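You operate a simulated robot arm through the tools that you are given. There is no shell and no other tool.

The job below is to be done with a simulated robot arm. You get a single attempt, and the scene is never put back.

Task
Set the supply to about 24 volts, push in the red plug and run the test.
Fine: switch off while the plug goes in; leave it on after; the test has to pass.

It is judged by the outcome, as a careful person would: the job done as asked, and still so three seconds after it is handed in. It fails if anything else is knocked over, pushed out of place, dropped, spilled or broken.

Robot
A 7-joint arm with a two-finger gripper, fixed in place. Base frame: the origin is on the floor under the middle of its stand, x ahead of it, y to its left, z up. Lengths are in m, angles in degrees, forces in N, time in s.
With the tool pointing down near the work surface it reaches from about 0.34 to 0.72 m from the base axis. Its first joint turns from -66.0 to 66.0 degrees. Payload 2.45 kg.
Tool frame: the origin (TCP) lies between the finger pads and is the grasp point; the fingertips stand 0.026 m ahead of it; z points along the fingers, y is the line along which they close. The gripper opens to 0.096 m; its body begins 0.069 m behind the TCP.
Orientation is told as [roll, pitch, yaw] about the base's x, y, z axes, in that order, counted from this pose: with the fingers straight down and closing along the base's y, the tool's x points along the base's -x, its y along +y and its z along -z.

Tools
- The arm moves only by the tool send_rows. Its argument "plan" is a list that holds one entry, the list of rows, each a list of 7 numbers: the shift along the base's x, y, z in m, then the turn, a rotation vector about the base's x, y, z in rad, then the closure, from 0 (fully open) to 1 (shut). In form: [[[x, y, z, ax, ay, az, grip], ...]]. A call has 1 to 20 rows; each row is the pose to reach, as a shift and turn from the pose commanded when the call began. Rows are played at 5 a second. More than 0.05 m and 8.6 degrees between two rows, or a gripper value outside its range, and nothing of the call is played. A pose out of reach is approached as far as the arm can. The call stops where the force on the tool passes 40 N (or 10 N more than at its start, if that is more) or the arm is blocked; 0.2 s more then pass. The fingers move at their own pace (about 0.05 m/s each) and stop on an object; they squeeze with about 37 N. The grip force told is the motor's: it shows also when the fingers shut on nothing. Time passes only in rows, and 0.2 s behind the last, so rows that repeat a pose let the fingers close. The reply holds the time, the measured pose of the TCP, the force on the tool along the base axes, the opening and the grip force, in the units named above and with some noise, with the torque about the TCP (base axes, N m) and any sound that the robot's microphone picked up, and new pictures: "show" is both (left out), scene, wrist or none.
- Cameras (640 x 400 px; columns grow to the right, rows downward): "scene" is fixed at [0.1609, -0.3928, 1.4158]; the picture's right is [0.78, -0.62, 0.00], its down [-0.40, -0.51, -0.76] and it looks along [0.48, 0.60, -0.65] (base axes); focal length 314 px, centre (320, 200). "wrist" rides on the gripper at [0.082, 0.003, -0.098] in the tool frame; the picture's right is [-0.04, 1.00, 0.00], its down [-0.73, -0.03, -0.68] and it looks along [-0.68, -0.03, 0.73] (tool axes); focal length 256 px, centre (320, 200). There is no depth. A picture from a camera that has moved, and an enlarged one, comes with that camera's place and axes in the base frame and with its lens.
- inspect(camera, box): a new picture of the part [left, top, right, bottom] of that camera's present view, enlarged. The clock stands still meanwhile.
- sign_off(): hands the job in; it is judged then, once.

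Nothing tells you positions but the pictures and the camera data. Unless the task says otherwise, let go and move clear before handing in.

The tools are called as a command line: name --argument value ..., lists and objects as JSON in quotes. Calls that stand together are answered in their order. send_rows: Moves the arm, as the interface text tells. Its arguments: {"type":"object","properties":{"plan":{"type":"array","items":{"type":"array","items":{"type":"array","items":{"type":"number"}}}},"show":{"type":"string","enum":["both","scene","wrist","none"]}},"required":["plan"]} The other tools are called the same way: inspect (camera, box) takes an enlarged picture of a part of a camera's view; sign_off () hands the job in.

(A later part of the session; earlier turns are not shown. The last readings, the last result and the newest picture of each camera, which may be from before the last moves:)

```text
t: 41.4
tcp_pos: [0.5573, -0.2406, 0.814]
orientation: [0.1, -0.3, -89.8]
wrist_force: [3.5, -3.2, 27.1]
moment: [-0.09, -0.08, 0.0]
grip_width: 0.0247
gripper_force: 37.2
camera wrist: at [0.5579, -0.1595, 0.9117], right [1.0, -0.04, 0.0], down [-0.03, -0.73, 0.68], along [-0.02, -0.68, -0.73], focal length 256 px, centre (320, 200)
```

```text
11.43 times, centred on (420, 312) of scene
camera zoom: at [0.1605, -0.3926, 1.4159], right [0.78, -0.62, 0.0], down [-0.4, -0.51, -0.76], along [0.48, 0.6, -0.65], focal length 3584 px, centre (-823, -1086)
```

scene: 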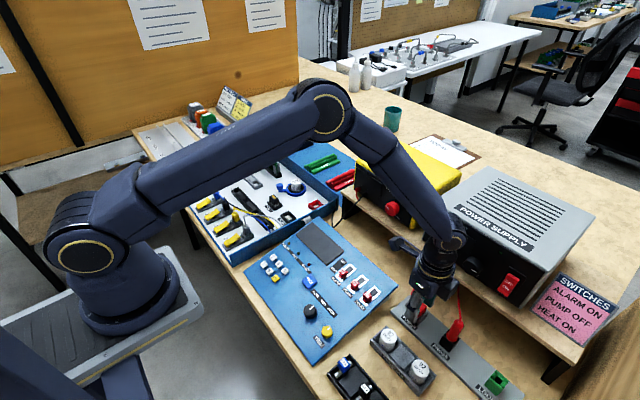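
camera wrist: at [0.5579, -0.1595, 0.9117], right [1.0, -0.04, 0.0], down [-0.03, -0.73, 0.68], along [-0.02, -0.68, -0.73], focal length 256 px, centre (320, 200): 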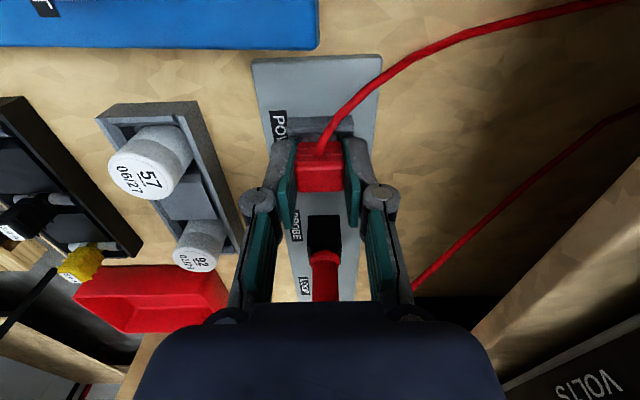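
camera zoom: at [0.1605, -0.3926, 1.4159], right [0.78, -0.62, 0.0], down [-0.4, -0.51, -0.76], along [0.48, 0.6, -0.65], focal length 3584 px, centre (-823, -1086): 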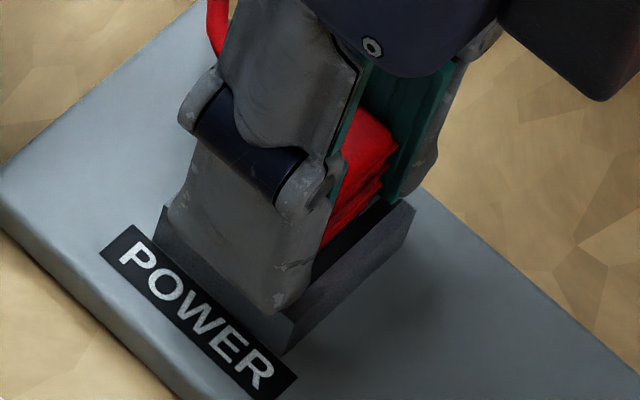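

The force stayed at 27 N while the head rose relative to the fingers, so the pads are slipping rather than the plug going in. I'll release, rise and turn back to look at the alignment along y.

send_rows --plan '[[[0, 0, 0.0025, 0, 0, 0, 0.9], [0, 0, 0.0025, 0, 0, 0, 0.53], [0, 0, 0.0025, 0, 0, 0, 0.53], [0, 0, 0.025, 0, 0, 0, 0.53], [0, 0, 0.06, 0, 0, 0, 0.53], [-0.01, 0, 0.075, 0, 0, 0.143, 0.53], [-0.02, 0, 0.075, 0, 0, 0.286, 0.53], [-0.03, 0, 0.075, 0, 0, 0.428, 0.53], [-0.03, 0, 0.075, 0, 0, 0.571, 0.53], [-0.03, 0, 0.075, 0, 0, 0.714, 0.53], [-0.03, 0, 0.075, 0, 0, 0.857, 0.53], [-0.03, 0, 0.075, 0, 0, 1.0, 0.53], [-0.03, 0, 0.075, 0, 0, 1.142, 0.53], [-0.03, 0, 0.075, 0, 0, 1.285, 0.53], [-0.03, 0, 0.075, 0, 0, 1.428, 0.53], [-0.03, 0, 0.075, 0, 0, 1.571, 0.53], [-0.03, 0, 0.075, 0, 0, 1.571, 0.53]]]'

inspect --camera "wrist" --box '[280, 90, 360, 140]'

inspect --camera "scene" --box '[405, 295, 437, 325]'

```text
t: 45.0
tcp_pos: [0.5259, -0.2424, 0.8872]
orientation: [0.0, -0.2, 0.3]
wrist_force: [0.0, 0.7, -1.0]
moment: [0.03, -0.01, 0.03]
grip_width: 0.0452
gripper_force: 0.1
camera wrist: at [0.4428, -0.2387, 0.9857], right [0.03, 1.0, 0.0], down [0.73, -0.02, 0.68], along [0.68, -0.02, -0.73], focal length 256 px, centre (320, 200)
```

scene: 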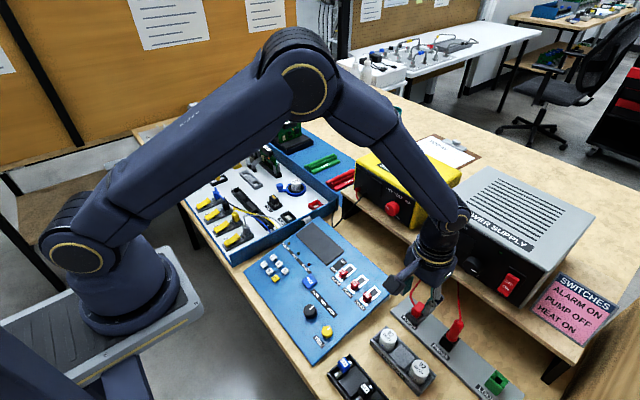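
wrist: 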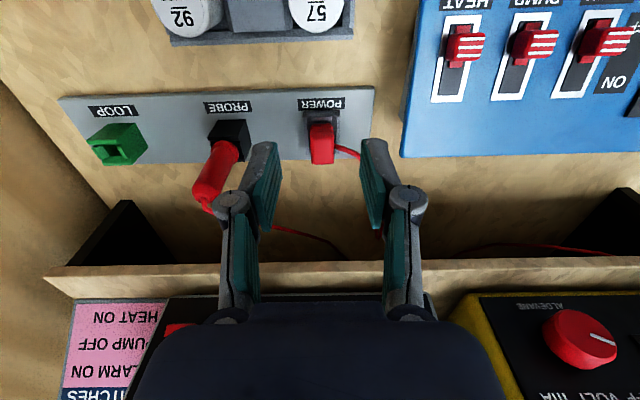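

```text
8.00 times, centred on (320, 115) of wrist
camera zoom: at [0.4428, -0.2387, 0.9857], right [0.03, 1.0, 0.0], down [0.73, -0.02, 0.68], along [0.68, -0.02, -0.73], focal length 2048 px, centre (320, 880)
```

zoom: 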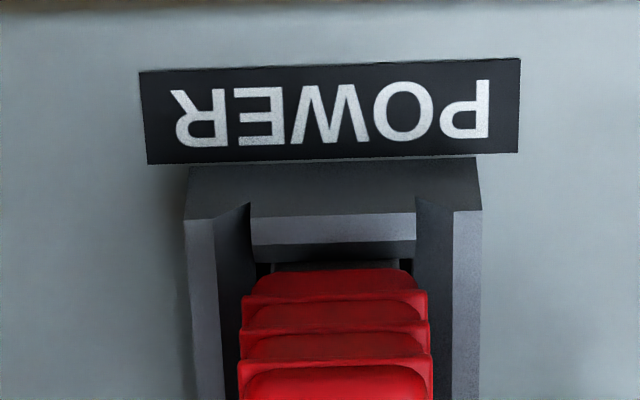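

```text
13.33 times, centred on (421, 310) of scene
camera zoom: at [0.1609, -0.3928, 1.4158], right [0.78, -0.62, 0.0], down [-0.4, -0.51, -0.76], along [0.48, 0.6, -0.65], focal length 4182 px, centre (-1027, -1267)
```

zoom: 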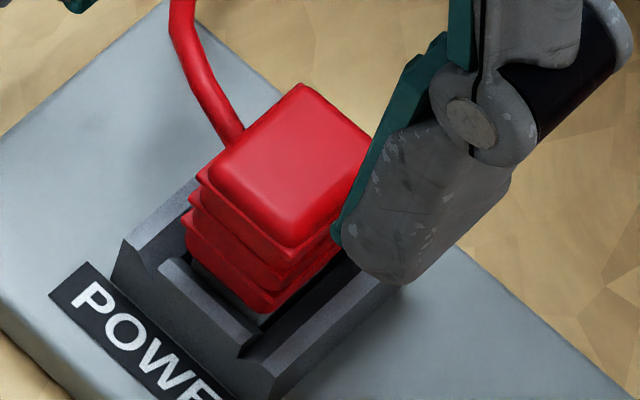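

Along y the stem looks centred to within about 0.3 mm. I'll zoom in further on the gaps and the other sockets to see what holds the stem up.

inspect --camera "wrist" --box '[306, 110, 338, 130]'

inspect --camera "wrist" --box '[80, 115, 160, 170]'

inspect --camera "scene" --box '[410, 308, 426, 322]'

inspect --camera "scene" --box '[485, 368, 511, 394]'

```text
16.00 times, centred on (322, 120) of wrist
camera zoom: at [0.4428, -0.2387, 0.9857], right [0.03, 1.0, 0.0], down [0.73, -0.02, 0.68], along [0.68, -0.02, -0.73], focal length 4096 px, centre (288, 1480)
```

zoom: 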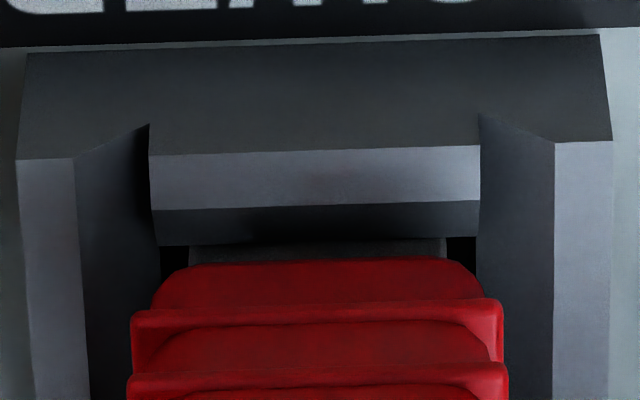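

```text
7.27 times, centred on (120, 142) of wrist
camera zoom: at [0.4428, -0.2387, 0.9857], right [0.03, 1.0, 0.0], down [0.73, -0.02, 0.68], along [0.68, -0.02, -0.73], focal length 1862 px, centre (1774, 618)
```

zoom: 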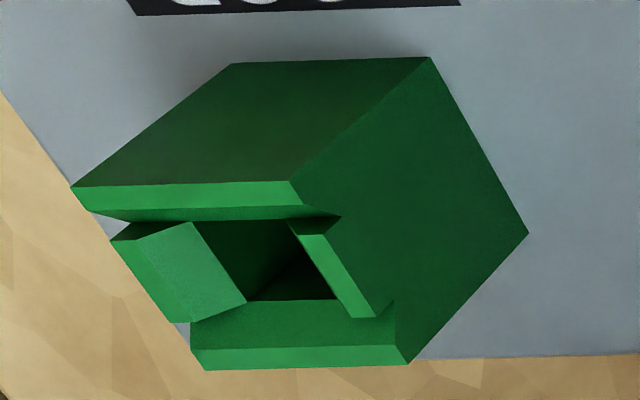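

```text
16.00 times, centred on (418, 315) of scene
camera zoom: at [0.1609, -0.3928, 1.4158], right [0.78, -0.62, 0.0], down [-0.4, -0.51, -0.76], along [0.48, 0.6, -0.65], focal length 5018 px, centre (-1248, -1640)
```

zoom: 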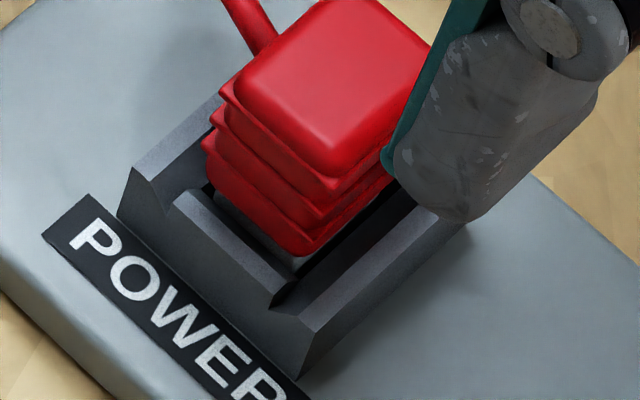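

```text
15.38 times, centred on (498, 381) of scene
camera zoom: at [0.1609, -0.3928, 1.4158], right [0.78, -0.62, 0.0], down [-0.4, -0.51, -0.76], along [0.48, 0.6, -0.65], focal length 4825 px, centre (-2418, -2585)
```

zoom: 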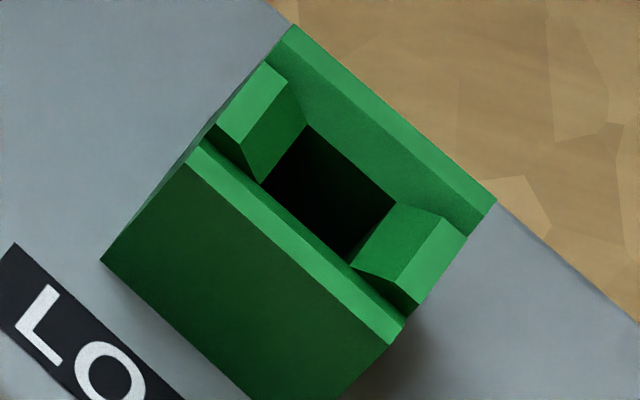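

The sockets have guiding chamfers, and the stem has about 1.6 mm of play all round. Every top push so far happened with the plug off-centre or the arm drifting toward +x. I'll turn 90° again, centre the plug with a grip and no vertical load, release it, then press the top with drift compensation.

send_rows --plan '[[[0, 0, 0, 0, 0, -0.143, 0.53], [0, 0, 0, 0, 0, -0.286, 0.53], [0, 0, 0, 0, 0, -0.428, 0.53], [0.01, 0, 0, 0, 0, -0.571, 0.53], [0.01, 0, 0, 0, 0, -0.714, 0.53], [0.02, 0, 0, 0, 0, -0.857, 0.53], [0.02, 0, 0, 0, 0, -1.0, 0.53], [0.03, 0, 0, 0, 0, -1.142, 0.53], [0.03, -0.001, 0, 0, 0, -1.285, 0.53], [0.0301, -0.001, 0, 0, 0, -1.428, 0.53], [0.0301, -0.001, 0, 0, 0, -1.571, 0.53], [0.0301, -0.001, -0.02, 0, 0, -1.571, 0.53], [0.0301, -0.001, -0.045, 0, 0, -1.571, 0.53], [0.0301, -0.001, -0.064, 0, 0, -1.571, 0.53], [0.0301, -0.001, -0.064, 0, 0, -1.571, 0.53], [0.0301, -0.001, -0.064, 0, 0, -1.571, 0.8], [0.0301, -0.001, -0.064, 0, 0, -1.571, 1], [0.0301, -0.001, -0.064, 0, 0, -1.571, 1], [0.0301, -0.001, -0.064, 0, 0, -1.571, 1]]]'

inspect --camera "wrist" --box '[280, 85, 360, 135]'

```text
t: 49.0
tcp_pos: [0.5564, -0.2419, 0.824]
orientation: [0.1, -0.4, -89.7]
wrist_force: [-0.3, -0.3, -0.4]
moment: [0.02, 0.0, -0.02]
grip_width: 0.0245
gripper_force: 37.3
camera wrist: at [0.5583, -0.1603, 0.9219], right [1.0, -0.04, 0.0], down [-0.03, -0.73, 0.68], along [-0.03, -0.68, -0.73], focal length 256 px, centre (320, 200)
```

scene: 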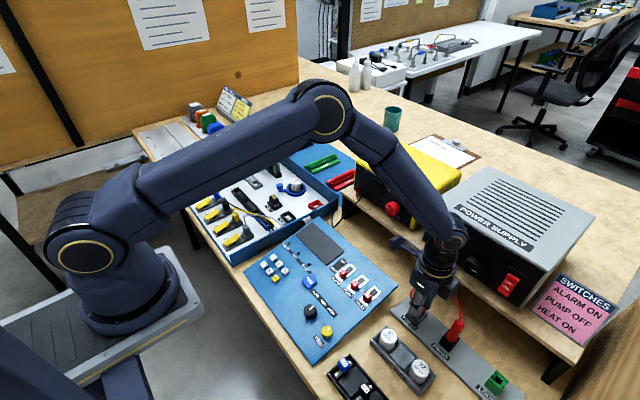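
wrist: 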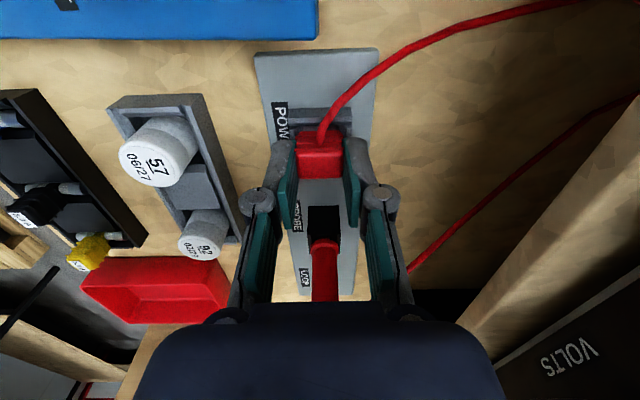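

```text
8.00 times, centred on (320, 110) of wrist
camera zoom: at [0.5583, -0.1603, 0.9219], right [1.0, -0.04, 0.0], down [-0.03, -0.73, 0.68], along [-0.03, -0.68, -0.73], focal length 2048 px, centre (320, 920)
```

zoom: 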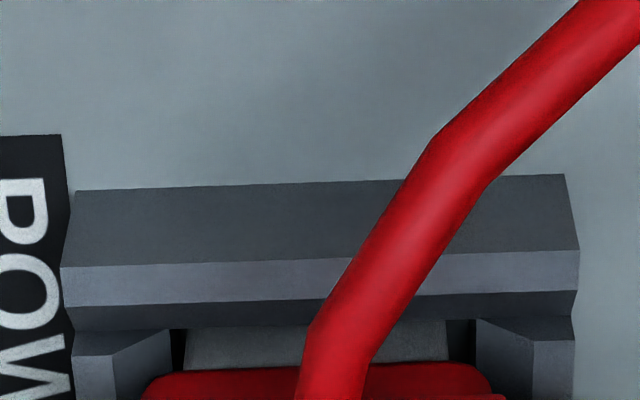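

The plug is gripped and 0.6 mm off centre. I'll correct that and lift it slightly, to learn whether it is free standing and what the stem looks like.

send_rows --plan '[[[0.0006, 0, 0, 0, 0, 0, 1], [0.0006, 0, 0.004, 0, 0, 0, 1], [0.0006, 0, 0.008, 0, 0, 0, 1], [0.0006, 0, 0.008, 0, 0, 0, 1]]]' --show "wrist"

inspect --camera "wrist" --box '[280, 85, 360, 135]'

inspect --camera "scene" --box '[400, 290, 440, 325]'

```text
t: 50.0
tcp_pos: [0.5564, -0.241, 0.8322]
orientation: [-0.1, -0.3, -89.9]
wrist_force: [0.8, 0.7, -0.1]
moment: [-0.01, 0.01, 0.01]
grip_width: 0.0245
gripper_force: 37.0
camera wrist: at [0.5585, -0.1601, 0.9296], right [1.0, -0.04, 0.0], down [-0.03, -0.73, 0.68], along [-0.03, -0.68, -0.73], focal length 256 px, centre (320, 200)
```

wrist: 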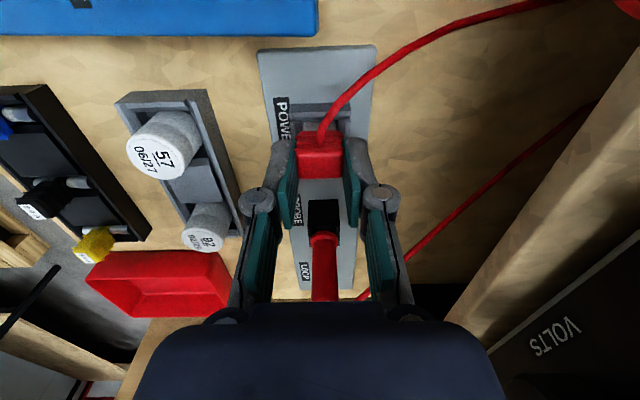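

```text
8.00 times, centred on (320, 110) of wrist
camera zoom: at [0.5585, -0.1601, 0.9296], right [1.0, -0.04, 0.0], down [-0.03, -0.73, 0.68], along [-0.03, -0.68, -0.73], focal length 2048 px, centre (320, 920)
```

zoom: 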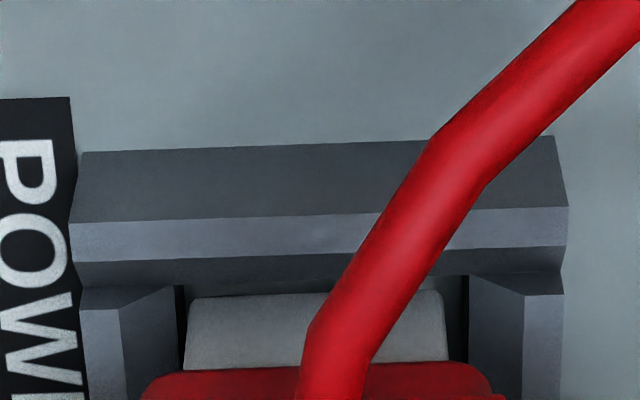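

```text
11.43 times, centred on (420, 308) of scene
camera zoom: at [0.1609, -0.3928, 1.4158], right [0.78, -0.62, 0.0], down [-0.4, -0.51, -0.76], along [0.48, 0.6, -0.65], focal length 3584 px, centre (-823, -1029)
```

zoom: 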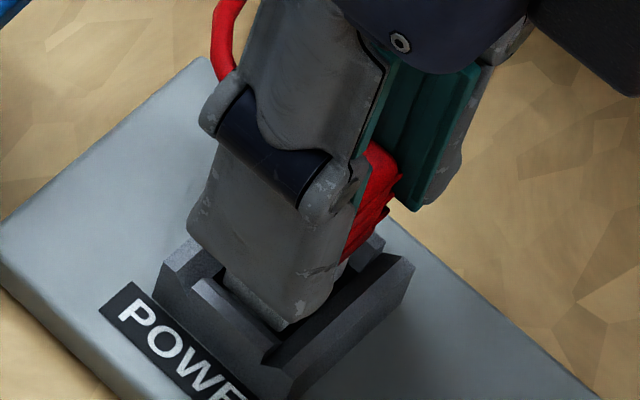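

The plug lifts freely, so it was only standing in the funnel, with a short stem about 8 mm long. I'll lift it a little more to look into the hole and at the stem.

send_rows --plan '[[[0, 0, 0.012, 0, 0, 0, 1], [0, 0, 0.025, 0, 0, 0, 1], [0, 0, 0.025, 0, 0, 0, 1]]]' --show "wrist"

inspect --camera "wrist" --box '[280, 70, 360, 160]'

inspect --camera "scene" --box '[400, 285, 440, 325]'

```text
t: 50.8
tcp_pos: [0.5561, -0.2417, 0.8558]
orientation: [0.0, -0.4, -89.9]
wrist_force: [0.5, 0.5, -0.2]
moment: [0.0, -0.02, -0.04]
grip_width: 0.0244
gripper_force: 37.2
camera wrist: at [0.5583, -0.1597, 0.9543], right [1.0, -0.04, 0.0], down [-0.03, -0.73, 0.68], along [-0.03, -0.68, -0.73], focal length 256 px, centre (320, 200)
```

wrist: 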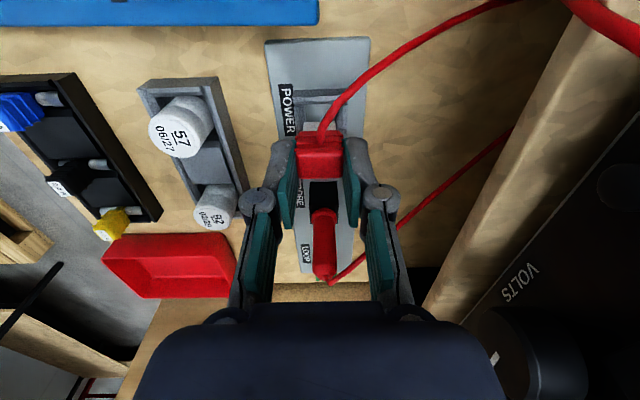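

```text
4.44 times, centred on (320, 115) of wrist
camera zoom: at [0.5583, -0.1597, 0.9543], right [1.0, -0.04, 0.0], down [-0.03, -0.73, 0.68], along [-0.03, -0.68, -0.73], focal length 1138 px, centre (320, 578)
```

zoom: 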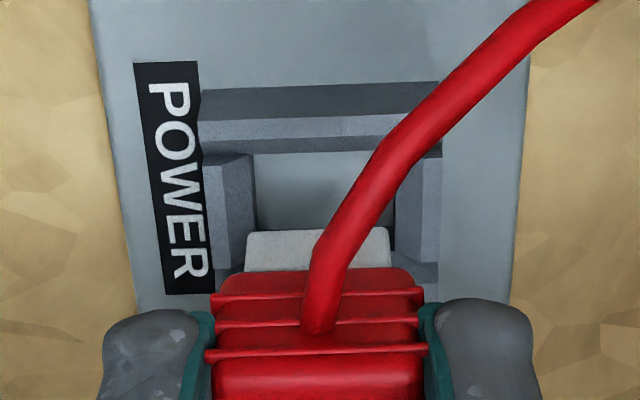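

```text
10.00 times, centred on (420, 305) of scene
camera zoom: at [0.1609, -0.3928, 1.4158], right [0.78, -0.62, 0.0], down [-0.4, -0.51, -0.76], along [0.48, 0.6, -0.65], focal length 3136 px, centre (-680, -850)
```

zoom: 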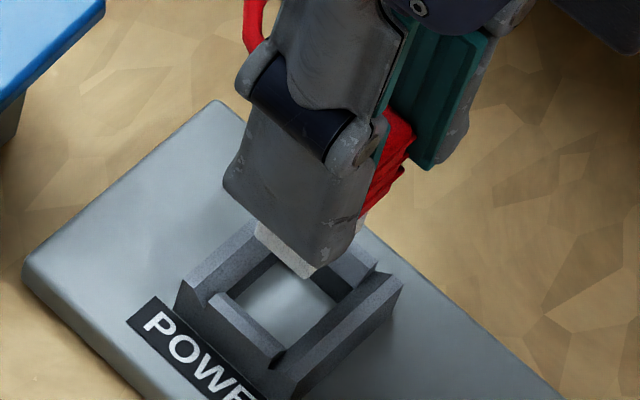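

Now I can see the socket: an open frame with chamfered walls and a light floor. I'll move the held plug aside a little to see the hole fully and judge its depth.

send_rows --plan '[[[-0.01, 0, 0.02, 0, 0, 0, 1], [-0.04, 0.01, 0.03, 0, 0, 0, 1], [-0.055, 0.02, 0.03, 0, 0, 0, 1], [-0.055, 0.02, 0.03, 0, 0, 0, 1]]]'

inspect --camera "wrist" --box '[360, 90, 440, 150]'

inspect --camera "scene" --box '[405, 298, 437, 328]'

inspect --camera "scene" --box '[370, 260, 420, 310]'

```text
t: 51.8
tcp_pos: [0.5011, -0.2222, 0.8863]
orientation: [0.0, -0.3, -89.8]
wrist_force: [1.1, 0.2, -0.3]
moment: [0.0, -0.01, 0.0]
grip_width: 0.0245
gripper_force: 36.7
camera wrist: at [0.5031, -0.1396, 0.9847], right [1.0, -0.04, 0.0], down [-0.03, -0.73, 0.68], along [-0.03, -0.68, -0.73], focal length 256 px, centre (320, 200)
```

scene: 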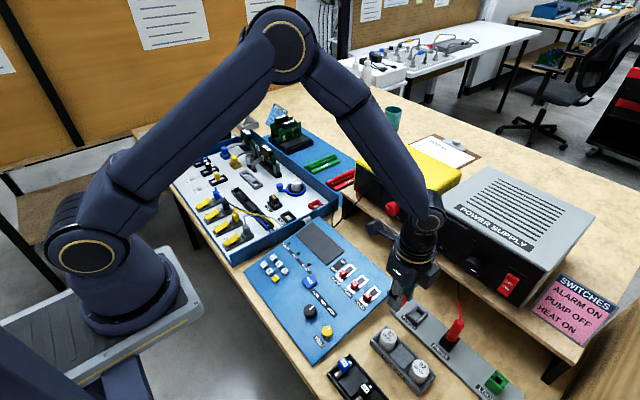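
wrist: 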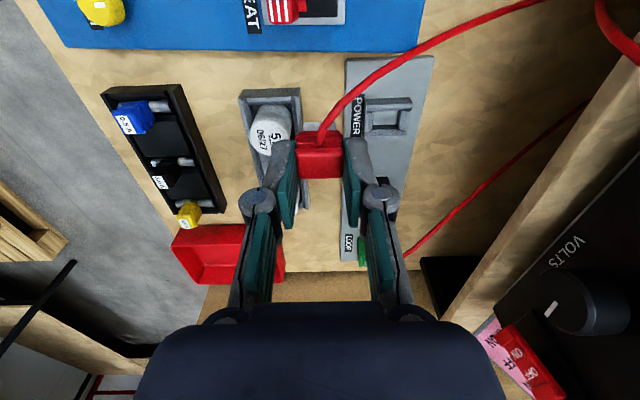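

```text
6.67 times, centred on (400, 120) of wrist
camera zoom: at [0.5031, -0.1396, 0.9847], right [1.0, -0.04, 0.0], down [-0.03, -0.73, 0.68], along [-0.03, -0.68, -0.73], focal length 1707 px, centre (-213, 733)
```

zoom: 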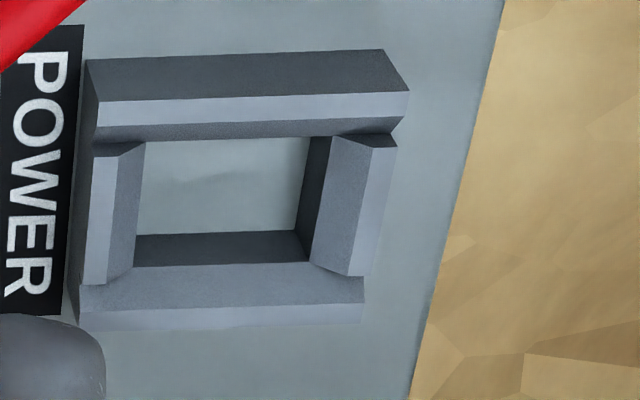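

```text
13.33 times, centred on (421, 313) of scene
camera zoom: at [0.1609, -0.3928, 1.4158], right [0.78, -0.62, 0.0], down [-0.4, -0.51, -0.76], along [0.48, 0.6, -0.65], focal length 4182 px, centre (-1027, -1307)
```

zoom: 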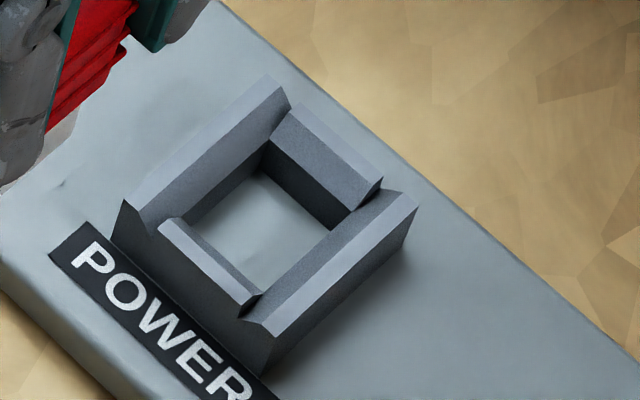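

```text
8.00 times, centred on (395, 285) of scene
camera zoom: at [0.1609, -0.3928, 1.4158], right [0.78, -0.62, 0.0], down [-0.4, -0.51, -0.76], along [0.48, 0.6, -0.65], focal length 2509 px, centre (-280, -480)
```

zoom: 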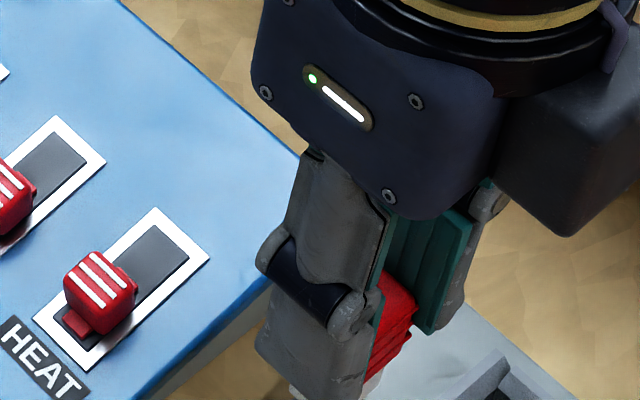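

The hole's floor is only about 8.5 mm below the wall tops (floor z ≈ 0.776, walls ≈ 0.7845), so the plug may have been standing on the floor. I'll measure the stem of the held plug.

inspect --camera "scene" --box '[385, 280, 425, 320]'

inspect --camera "wrist" --box '[285, 110, 365, 190]'

inspect --camera "wrist" --box '[375, 100, 415, 140]'

```text
10.00 times, centred on (405, 300) of scene
camera zoom: at [0.1609, -0.3928, 1.4158], right [0.78, -0.62, 0.0], down [-0.4, -0.51, -0.76], along [0.48, 0.6, -0.65], focal length 3136 px, centre (-530, -800)
```

zoom: 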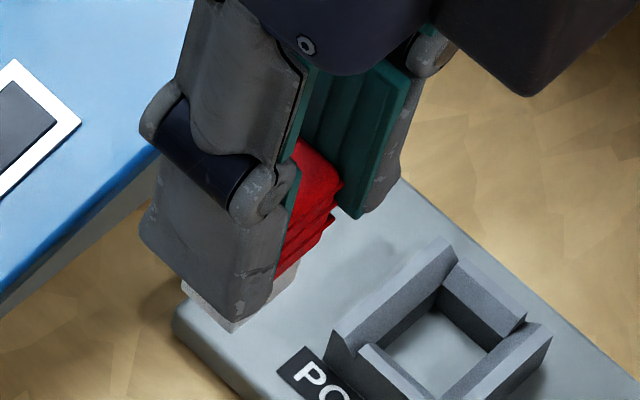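

```text
5.00 times, centred on (325, 150) of wrist
camera zoom: at [0.5031, -0.1396, 0.9847], right [1.0, -0.04, 0.0], down [-0.03, -0.73, 0.68], along [-0.03, -0.68, -0.73], focal length 1280 px, centre (295, 450)
```

zoom: 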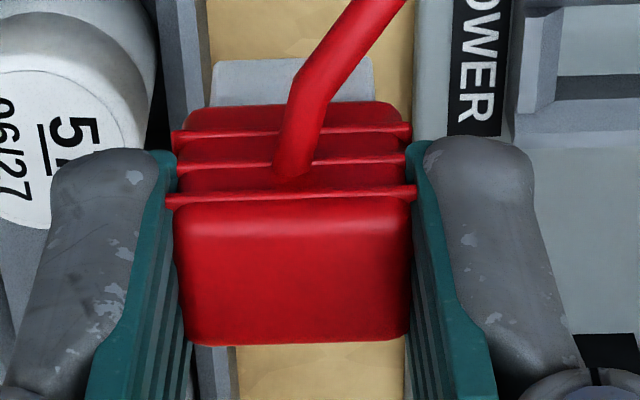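

```text
10.00 times, centred on (395, 120) of wrist
camera zoom: at [0.5031, -0.1396, 0.9847], right [1.0, -0.04, 0.0], down [-0.03, -0.73, 0.68], along [-0.03, -0.68, -0.73], focal length 2560 px, centre (-430, 1000)
```

zoom: 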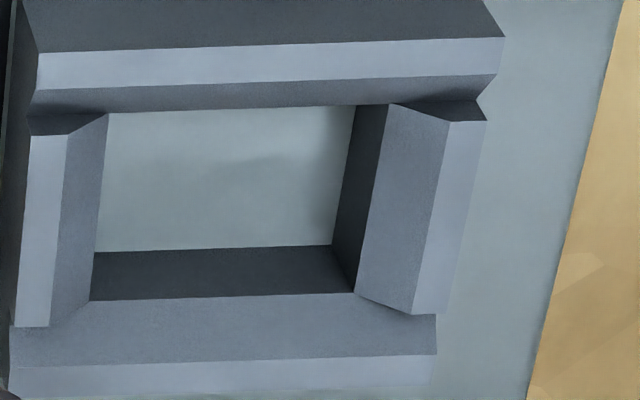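

The plug was standing on the floor of that holder with play all round, so the grey POWER stand is only a parking holder. The tray on the left has an empty red socket that should be the plug's real destination, and I'll look at it now.

inspect --camera "scene" --box '[285, 185, 345, 225]'

inspect --camera "scene" --box '[220, 140, 345, 225]'

inspect --camera "scene" --box '[250, 95, 310, 135]'

```text
10.00 times, centred on (315, 205) of scene
camera zoom: at [0.1609, -0.3928, 1.4158], right [0.78, -0.62, 0.0], down [-0.4, -0.51, -0.76], along [0.48, 0.6, -0.65], focal length 3136 px, centre (370, 150)
```

zoom: 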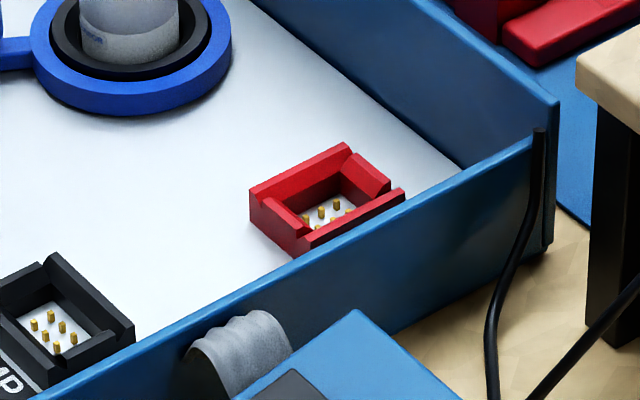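

```text
4.71 times, centred on (282, 182) of scene
camera zoom: at [0.1609, -0.3928, 1.4158], right [0.78, -0.62, 0.0], down [-0.4, -0.51, -0.76], along [0.48, 0.6, -0.65], focal length 1476 px, centre (496, 282)
```

zoom: 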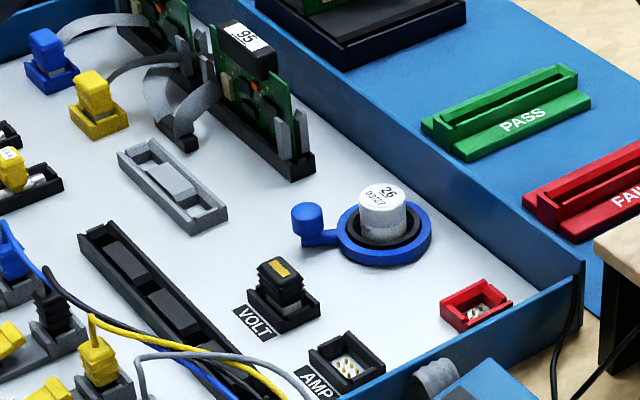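

```text
10.00 times, centred on (280, 115) of scene
camera zoom: at [0.1609, -0.3928, 1.4158], right [0.78, -0.62, 0.0], down [-0.4, -0.51, -0.76], along [0.48, 0.6, -0.65], focal length 3136 px, centre (720, 1050)
```

zoom: 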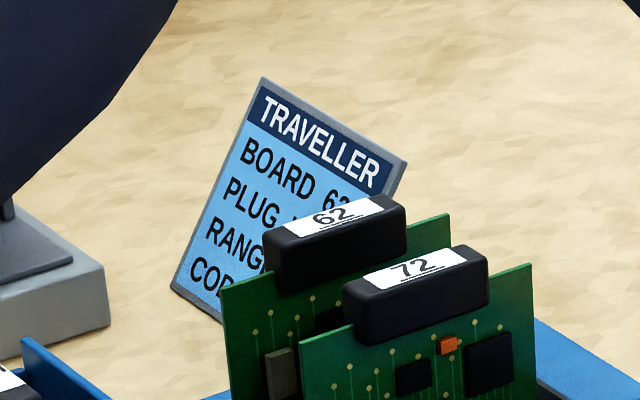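

The tray's empty red socket with gold pins is the plug's real destination, and it has the same orientation as the holder. I'll carry the plug over the panel toward it at a safe height and watch the force for cable tension.

send_rows --plan '[[[0, 0.01, 0.03, 0, 0, 0, 1], [0, 0.03, 0.06, 0, 0, 0, 1], [0.0, 0.07, 0.07, 0, 0, 0, 1], [0.0, 0.11, 0.07, 0, 0, 0, 1], [0.0, 0.15, 0.07, 0, 0, 0, 1], [0.0, 0.19, 0.07, 0, 0, 0, 1], [0.01, 0.23, 0.07, 0, 0, 0, 1], [0.01, 0.23, 0.07, 0, 0, 0, 1]]]'

```text
t: 53.6
tcp_pos: [0.5124, 0.0082, 0.956]
orientation: [-0.1, -0.4, -89.8]
wrist_force: [0.1, 0.0, -0.3]
moment: [0.0, -0.05, 0.01]
grip_width: 0.0245
gripper_force: 36.8
camera wrist: at [0.5139, 0.0898, 1.0545], right [1.0, -0.04, 0.0], down [-0.03, -0.73, 0.68], along [-0.03, -0.68, -0.73], focal length 256 px, centre (320, 200)
```

scene: 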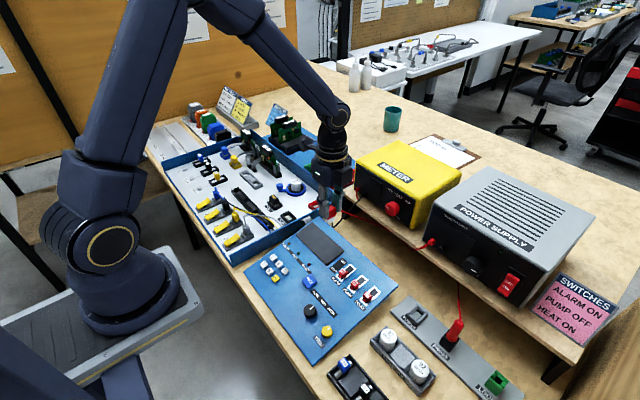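
wrist: 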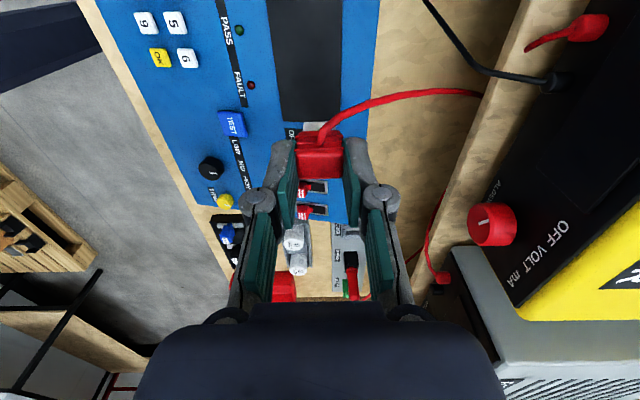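

The cable follows with no tension. I'll continue over the red socket and look down at it.

send_rows --plan '[[[0.01, 0.045, 0, 0, 0, 0, 1], [0.02, 0.09, 0, 0, 0, 0, 1], [0.03, 0.135, 0, 0, 0, 0, 1], [0.035, 0.175, 0, 0, 0, 0, 1], [0.035, 0.2, 0, 0, 0, 0, 1], [0.035, 0.2, 0, 0, 0, 0, 1]]]'

inspect --camera "wrist" --box '[340, 60, 520, 180]'

inspect --camera "scene" --box '[260, 150, 380, 230]'

```text
t: 55.0
tcp_pos: [0.547, 0.2079, 0.9567]
orientation: [-0.2, -0.2, -89.8]
wrist_force: [-0.2, -1.4, -0.8]
moment: [-0.02, 0.04, 0.02]
grip_width: 0.0247
gripper_force: 37.3
camera wrist: at [0.549, 0.29, 1.0547], right [1.0, -0.04, 0.0], down [-0.03, -0.73, 0.68], along [-0.03, -0.68, -0.73], focal length 256 px, centre (320, 200)
```

scene: 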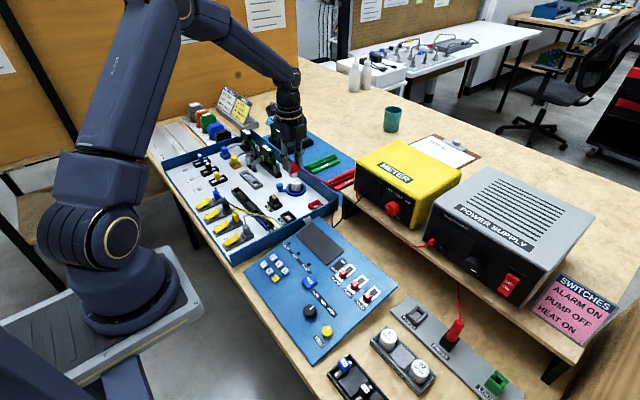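
wrist: 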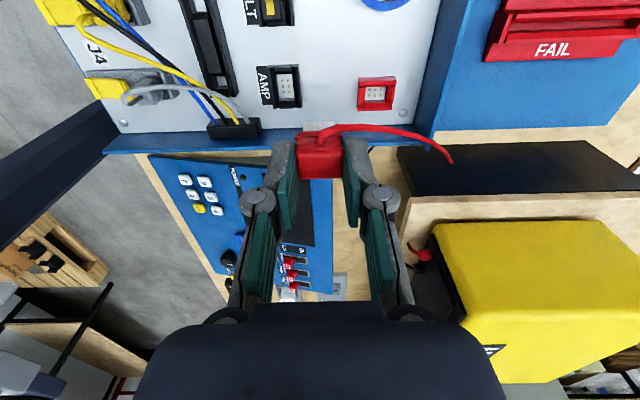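

```text
3.33 times, centred on (430, 120) of wrist
camera zoom: at [0.549, 0.29, 1.0547], right [1.0, -0.04, 0.0], down [-0.03, -0.73, 0.68], along [-0.03, -0.68, -0.73], focal length 853 px, centre (-47, 467)
```

zoom: 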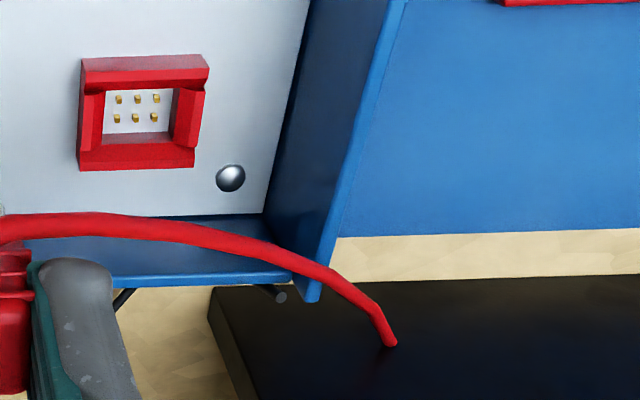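

```text
5.00 times, centred on (320, 190) of scene
camera zoom: at [0.1609, -0.3927, 1.4158], right [0.78, -0.62, 0.0], down [-0.4, -0.51, -0.76], along [0.48, 0.6, -0.65], focal length 1568 px, centre (320, 250)
```

zoom: 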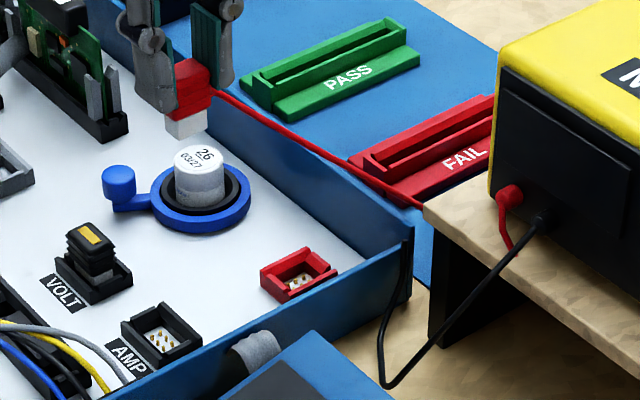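

The red socket is clear. I'll zoom in on it from both cameras to fix its position.

inspect --camera "wrist" --box '[345, 65, 409, 120]'

inspect --camera "scene" --box '[300, 190, 332, 222]'

inspect --camera "wrist" --box '[275, 110, 365, 190]'

```text
7.27 times, centred on (377, 92) of wrist
camera zoom: at [0.549, 0.29, 1.0547], right [1.0, -0.04, 0.0], down [-0.03, -0.73, 0.68], along [-0.03, -0.68, -0.73], focal length 1862 px, centre (-94, 982)
```

zoom: 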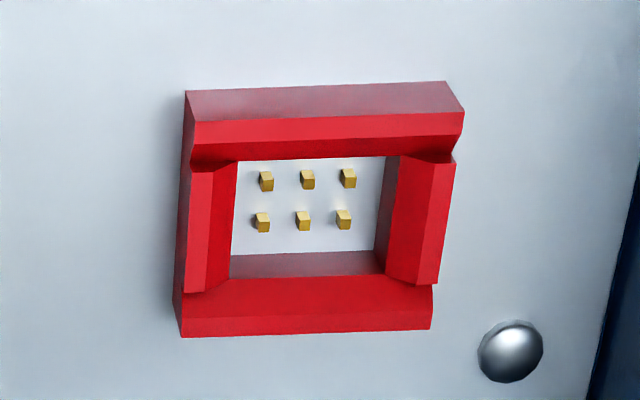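

```text
12.50 times, centred on (316, 206) of scene
camera zoom: at [0.1609, -0.3927, 1.4158], right [0.78, -0.62, 0.0], down [-0.4, -0.51, -0.76], along [0.48, 0.6, -0.65], focal length 3920 px, centre (370, 125)
```

zoom: 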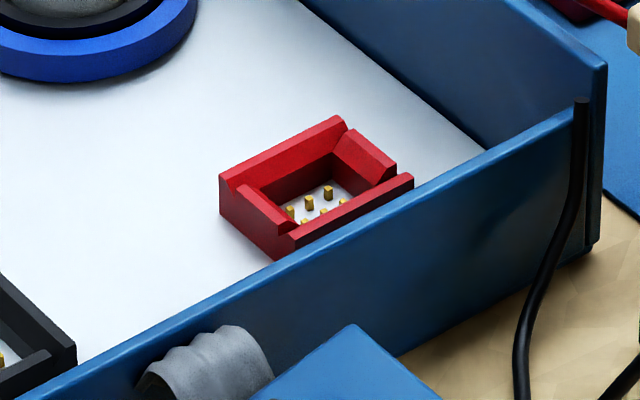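

```text
5.00 times, centred on (320, 150) of wrist
camera zoom: at [0.549, 0.29, 1.0547], right [1.0, -0.04, 0.0], down [-0.03, -0.73, 0.68], along [-0.03, -0.68, -0.73], focal length 1280 px, centre (320, 450)
```

zoom: 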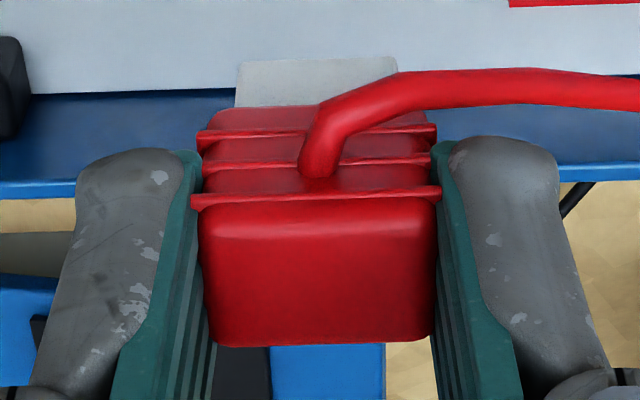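

The red socket's centre is near (0.605, 0.183) with its walls topping out around z 0.78, and the tray walls are clear of the fingers. I'll move over it and descend to about 2 cm above.

send_rows --plan '[[[0.03, -0.013, 0, 0, 0, 0, 1], [0.0595, -0.0267, 0, 0, 0, 0, 1], [0.0595, -0.0267, -0.04, 0, 0, 0, 1], [0.0595, -0.0267, -0.08, 0, 0, 0, 1], [0.0595, -0.0267, -0.1, 0, 0, 0, 1], [0.0595, -0.0267, -0.1, 0, 0, 0, 1]]]'

inspect --camera "wrist" --box '[280, 70, 360, 160]'

inspect --camera "scene" --box '[296, 180, 336, 220]'

```text
t: 56.4
tcp_pos: [0.6066, 0.1809, 0.8558]
orientation: [0.1, -0.3, -89.8]
wrist_force: [0.1, 0.4, -0.6]
moment: [-0.02, -0.02, 0.0]
grip_width: 0.0245
gripper_force: 37.0
camera wrist: at [0.6088, 0.2623, 0.9544], right [1.0, -0.04, 0.0], down [-0.03, -0.73, 0.68], along [-0.03, -0.68, -0.73], focal length 256 px, centre (320, 200)
```

scene: 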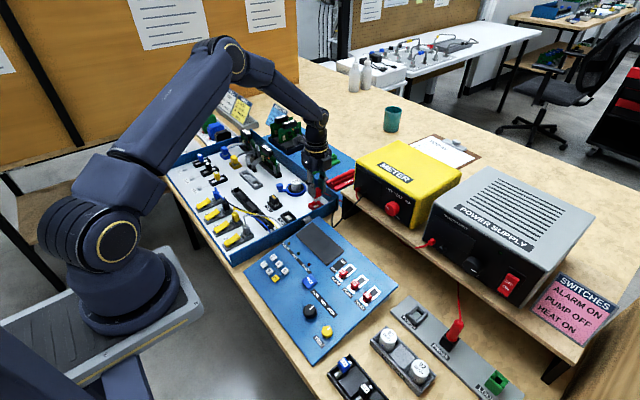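
wrist: 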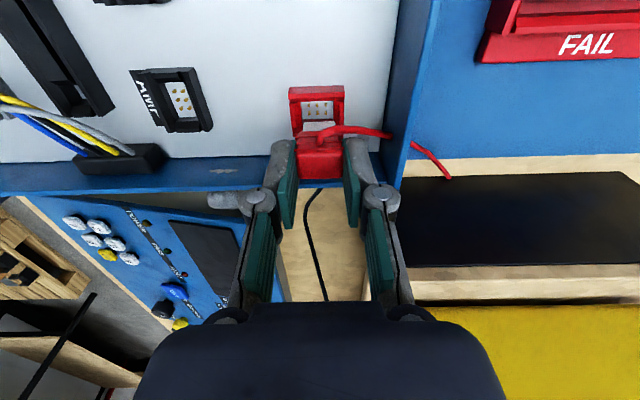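

```text
4.44 times, centred on (320, 115) of wrist
camera zoom: at [0.6088, 0.2623, 0.9544], right [1.0, -0.04, 0.0], down [-0.03, -0.73, 0.68], along [-0.03, -0.68, -0.73], focal length 1138 px, centre (320, 578)
```

zoom: 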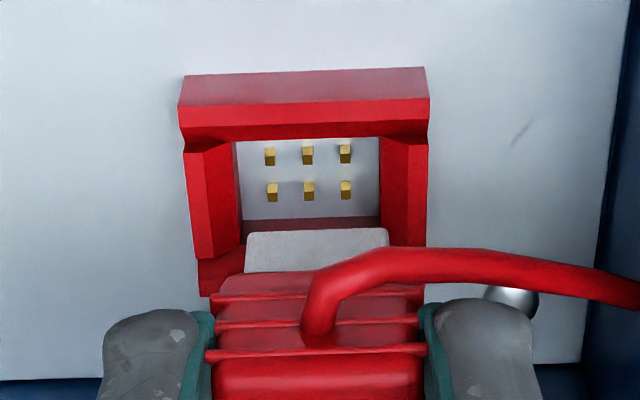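

```text
10.00 times, centred on (316, 200) of scene
camera zoom: at [0.1609, -0.3928, 1.4158], right [0.78, -0.62, 0.0], down [-0.4, -0.51, -0.76], along [0.48, 0.6, -0.65], focal length 3136 px, centre (360, 200)
```

zoom: 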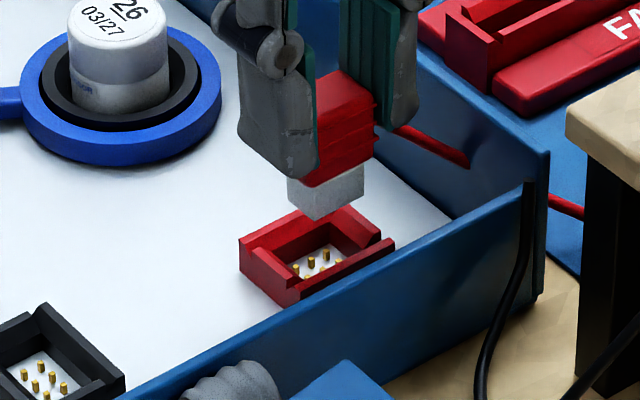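

The plug is about 2 mm too far in +x and 1.7 mm too far in -y relative to the red socket. I'll correct that and lower to just above the funnel.

send_rows --plan '[[[-0.002, 0.0017, 0, 0, 0, 0, 1], [-0.002, 0.0017, -0.012, 0, 0, 0, 1], [-0.002, 0.0017, -0.02, 0, 0, 0, 1], [-0.002, 0.0017, -0.02, 0, 0, 0, 1]]]' --show "wrist"

inspect --camera "wrist" --box '[280, 75, 360, 125]'

inspect --camera "scene" --box '[302, 188, 330, 216]'

```text
t: 57.4
tcp_pos: [0.6042, 0.1834, 0.8354]
orientation: [0.0, -0.3, -89.8]
wrist_force: [-0.6, -0.3, -0.3]
moment: [-0.01, 0.02, 0.02]
grip_width: 0.0244
gripper_force: 37.3
camera wrist: at [0.6065, 0.2643, 0.9343], right [1.0, -0.04, 0.0], down [-0.03, -0.73, 0.68], along [-0.03, -0.68, -0.73], focal length 256 px, centre (320, 200)
```

wrist: 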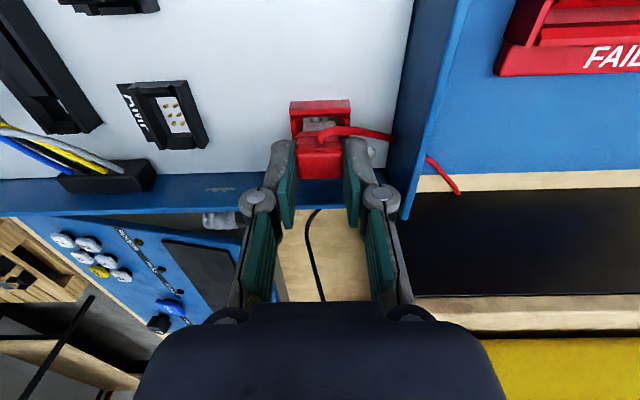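

```text
8.00 times, centred on (320, 100) of wrist
camera zoom: at [0.6065, 0.2643, 0.9343], right [1.0, -0.04, 0.0], down [-0.03, -0.73, 0.68], along [-0.03, -0.68, -0.73], focal length 2048 px, centre (320, 1000)
```

zoom: 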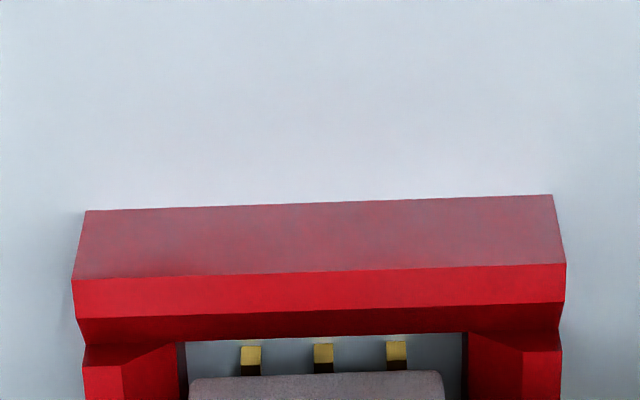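

```text
14.29 times, centred on (316, 202) of scene
camera zoom: at [0.1609, -0.3928, 1.4158], right [0.78, -0.62, 0.0], down [-0.4, -0.51, -0.76], along [0.48, 0.6, -0.65], focal length 4480 px, centre (377, 171)
```

zoom: 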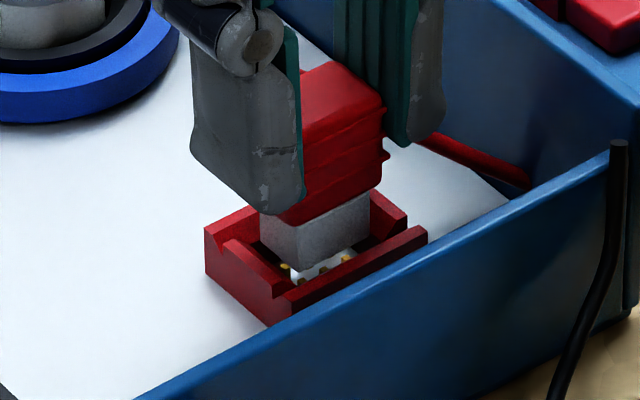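

The stem is lined up with the red socket to within about half a millimetre. I'll lower it in.

send_rows --plan '[[[0.0003, 0, -0.003, 0, 0, 0, 1], [0.0003, 0, -0.006, 0, 0, 0, 1], [0.0003, 0, -0.008, 0, 0, 0, 1], [0.0003, 0, -0.01, 0, 0, 0, 1], [0.0003, 0, -0.011, 0, 0, 0, 1], [0.0003, 0, -0.012, 0, 0, 0, 1]]]' --show "wrist"

inspect --camera "wrist" --box '[280, 85, 360, 135]'

inspect --camera "scene" --box '[302, 188, 330, 216]'

```text
t: 58.8
tcp_pos: [0.6047, 0.1834, 0.8263]
orientation: [0.1, -0.1, -89.8]
wrist_force: [-6.4, -3.6, 26.0]
moment: [-0.07, 0.34, 0.02]
grip_width: 0.0243
gripper_force: 37.1
camera wrist: at [0.607, 0.2644, 0.9245], right [1.0, -0.04, 0.0], down [-0.03, -0.73, 0.68], along [-0.02, -0.68, -0.73], focal length 256 px, centre (320, 200)
```

wrist: 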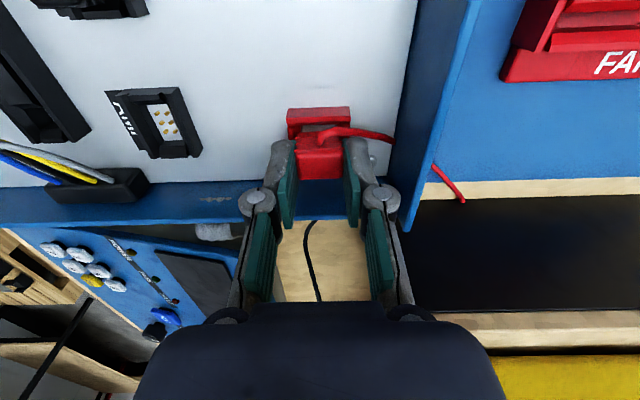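

```text
8.00 times, centred on (320, 110) of wrist
camera zoom: at [0.607, 0.2644, 0.9245], right [1.0, -0.04, 0.0], down [-0.03, -0.73, 0.68], along [-0.02, -0.68, -0.73], focal length 2048 px, centre (320, 920)
```

zoom: 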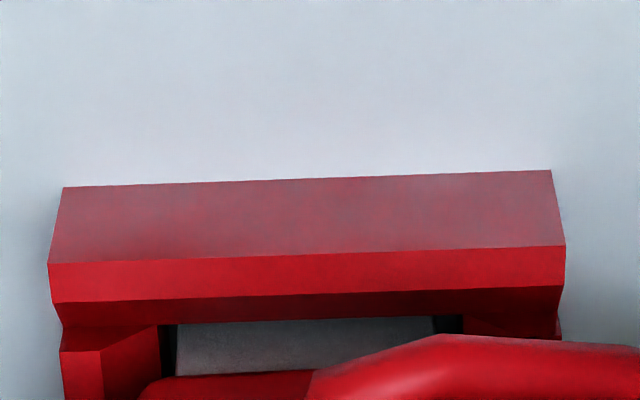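

```text
14.29 times, centred on (316, 202) of scene
camera zoom: at [0.1603, -0.393, 1.4159], right [0.78, -0.62, 0.0], down [-0.4, -0.51, -0.76], along [0.48, 0.6, -0.64], focal length 4480 px, centre (377, 171)
```

zoom: 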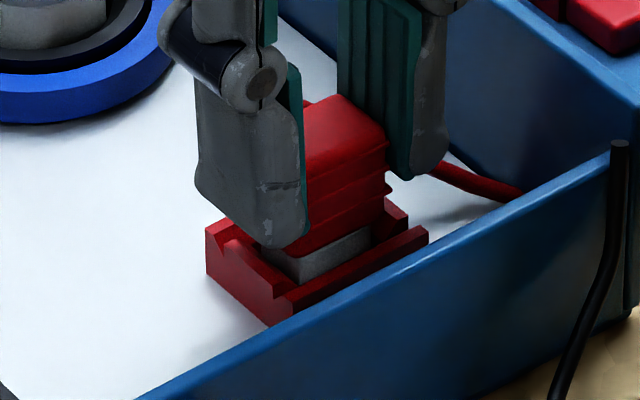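

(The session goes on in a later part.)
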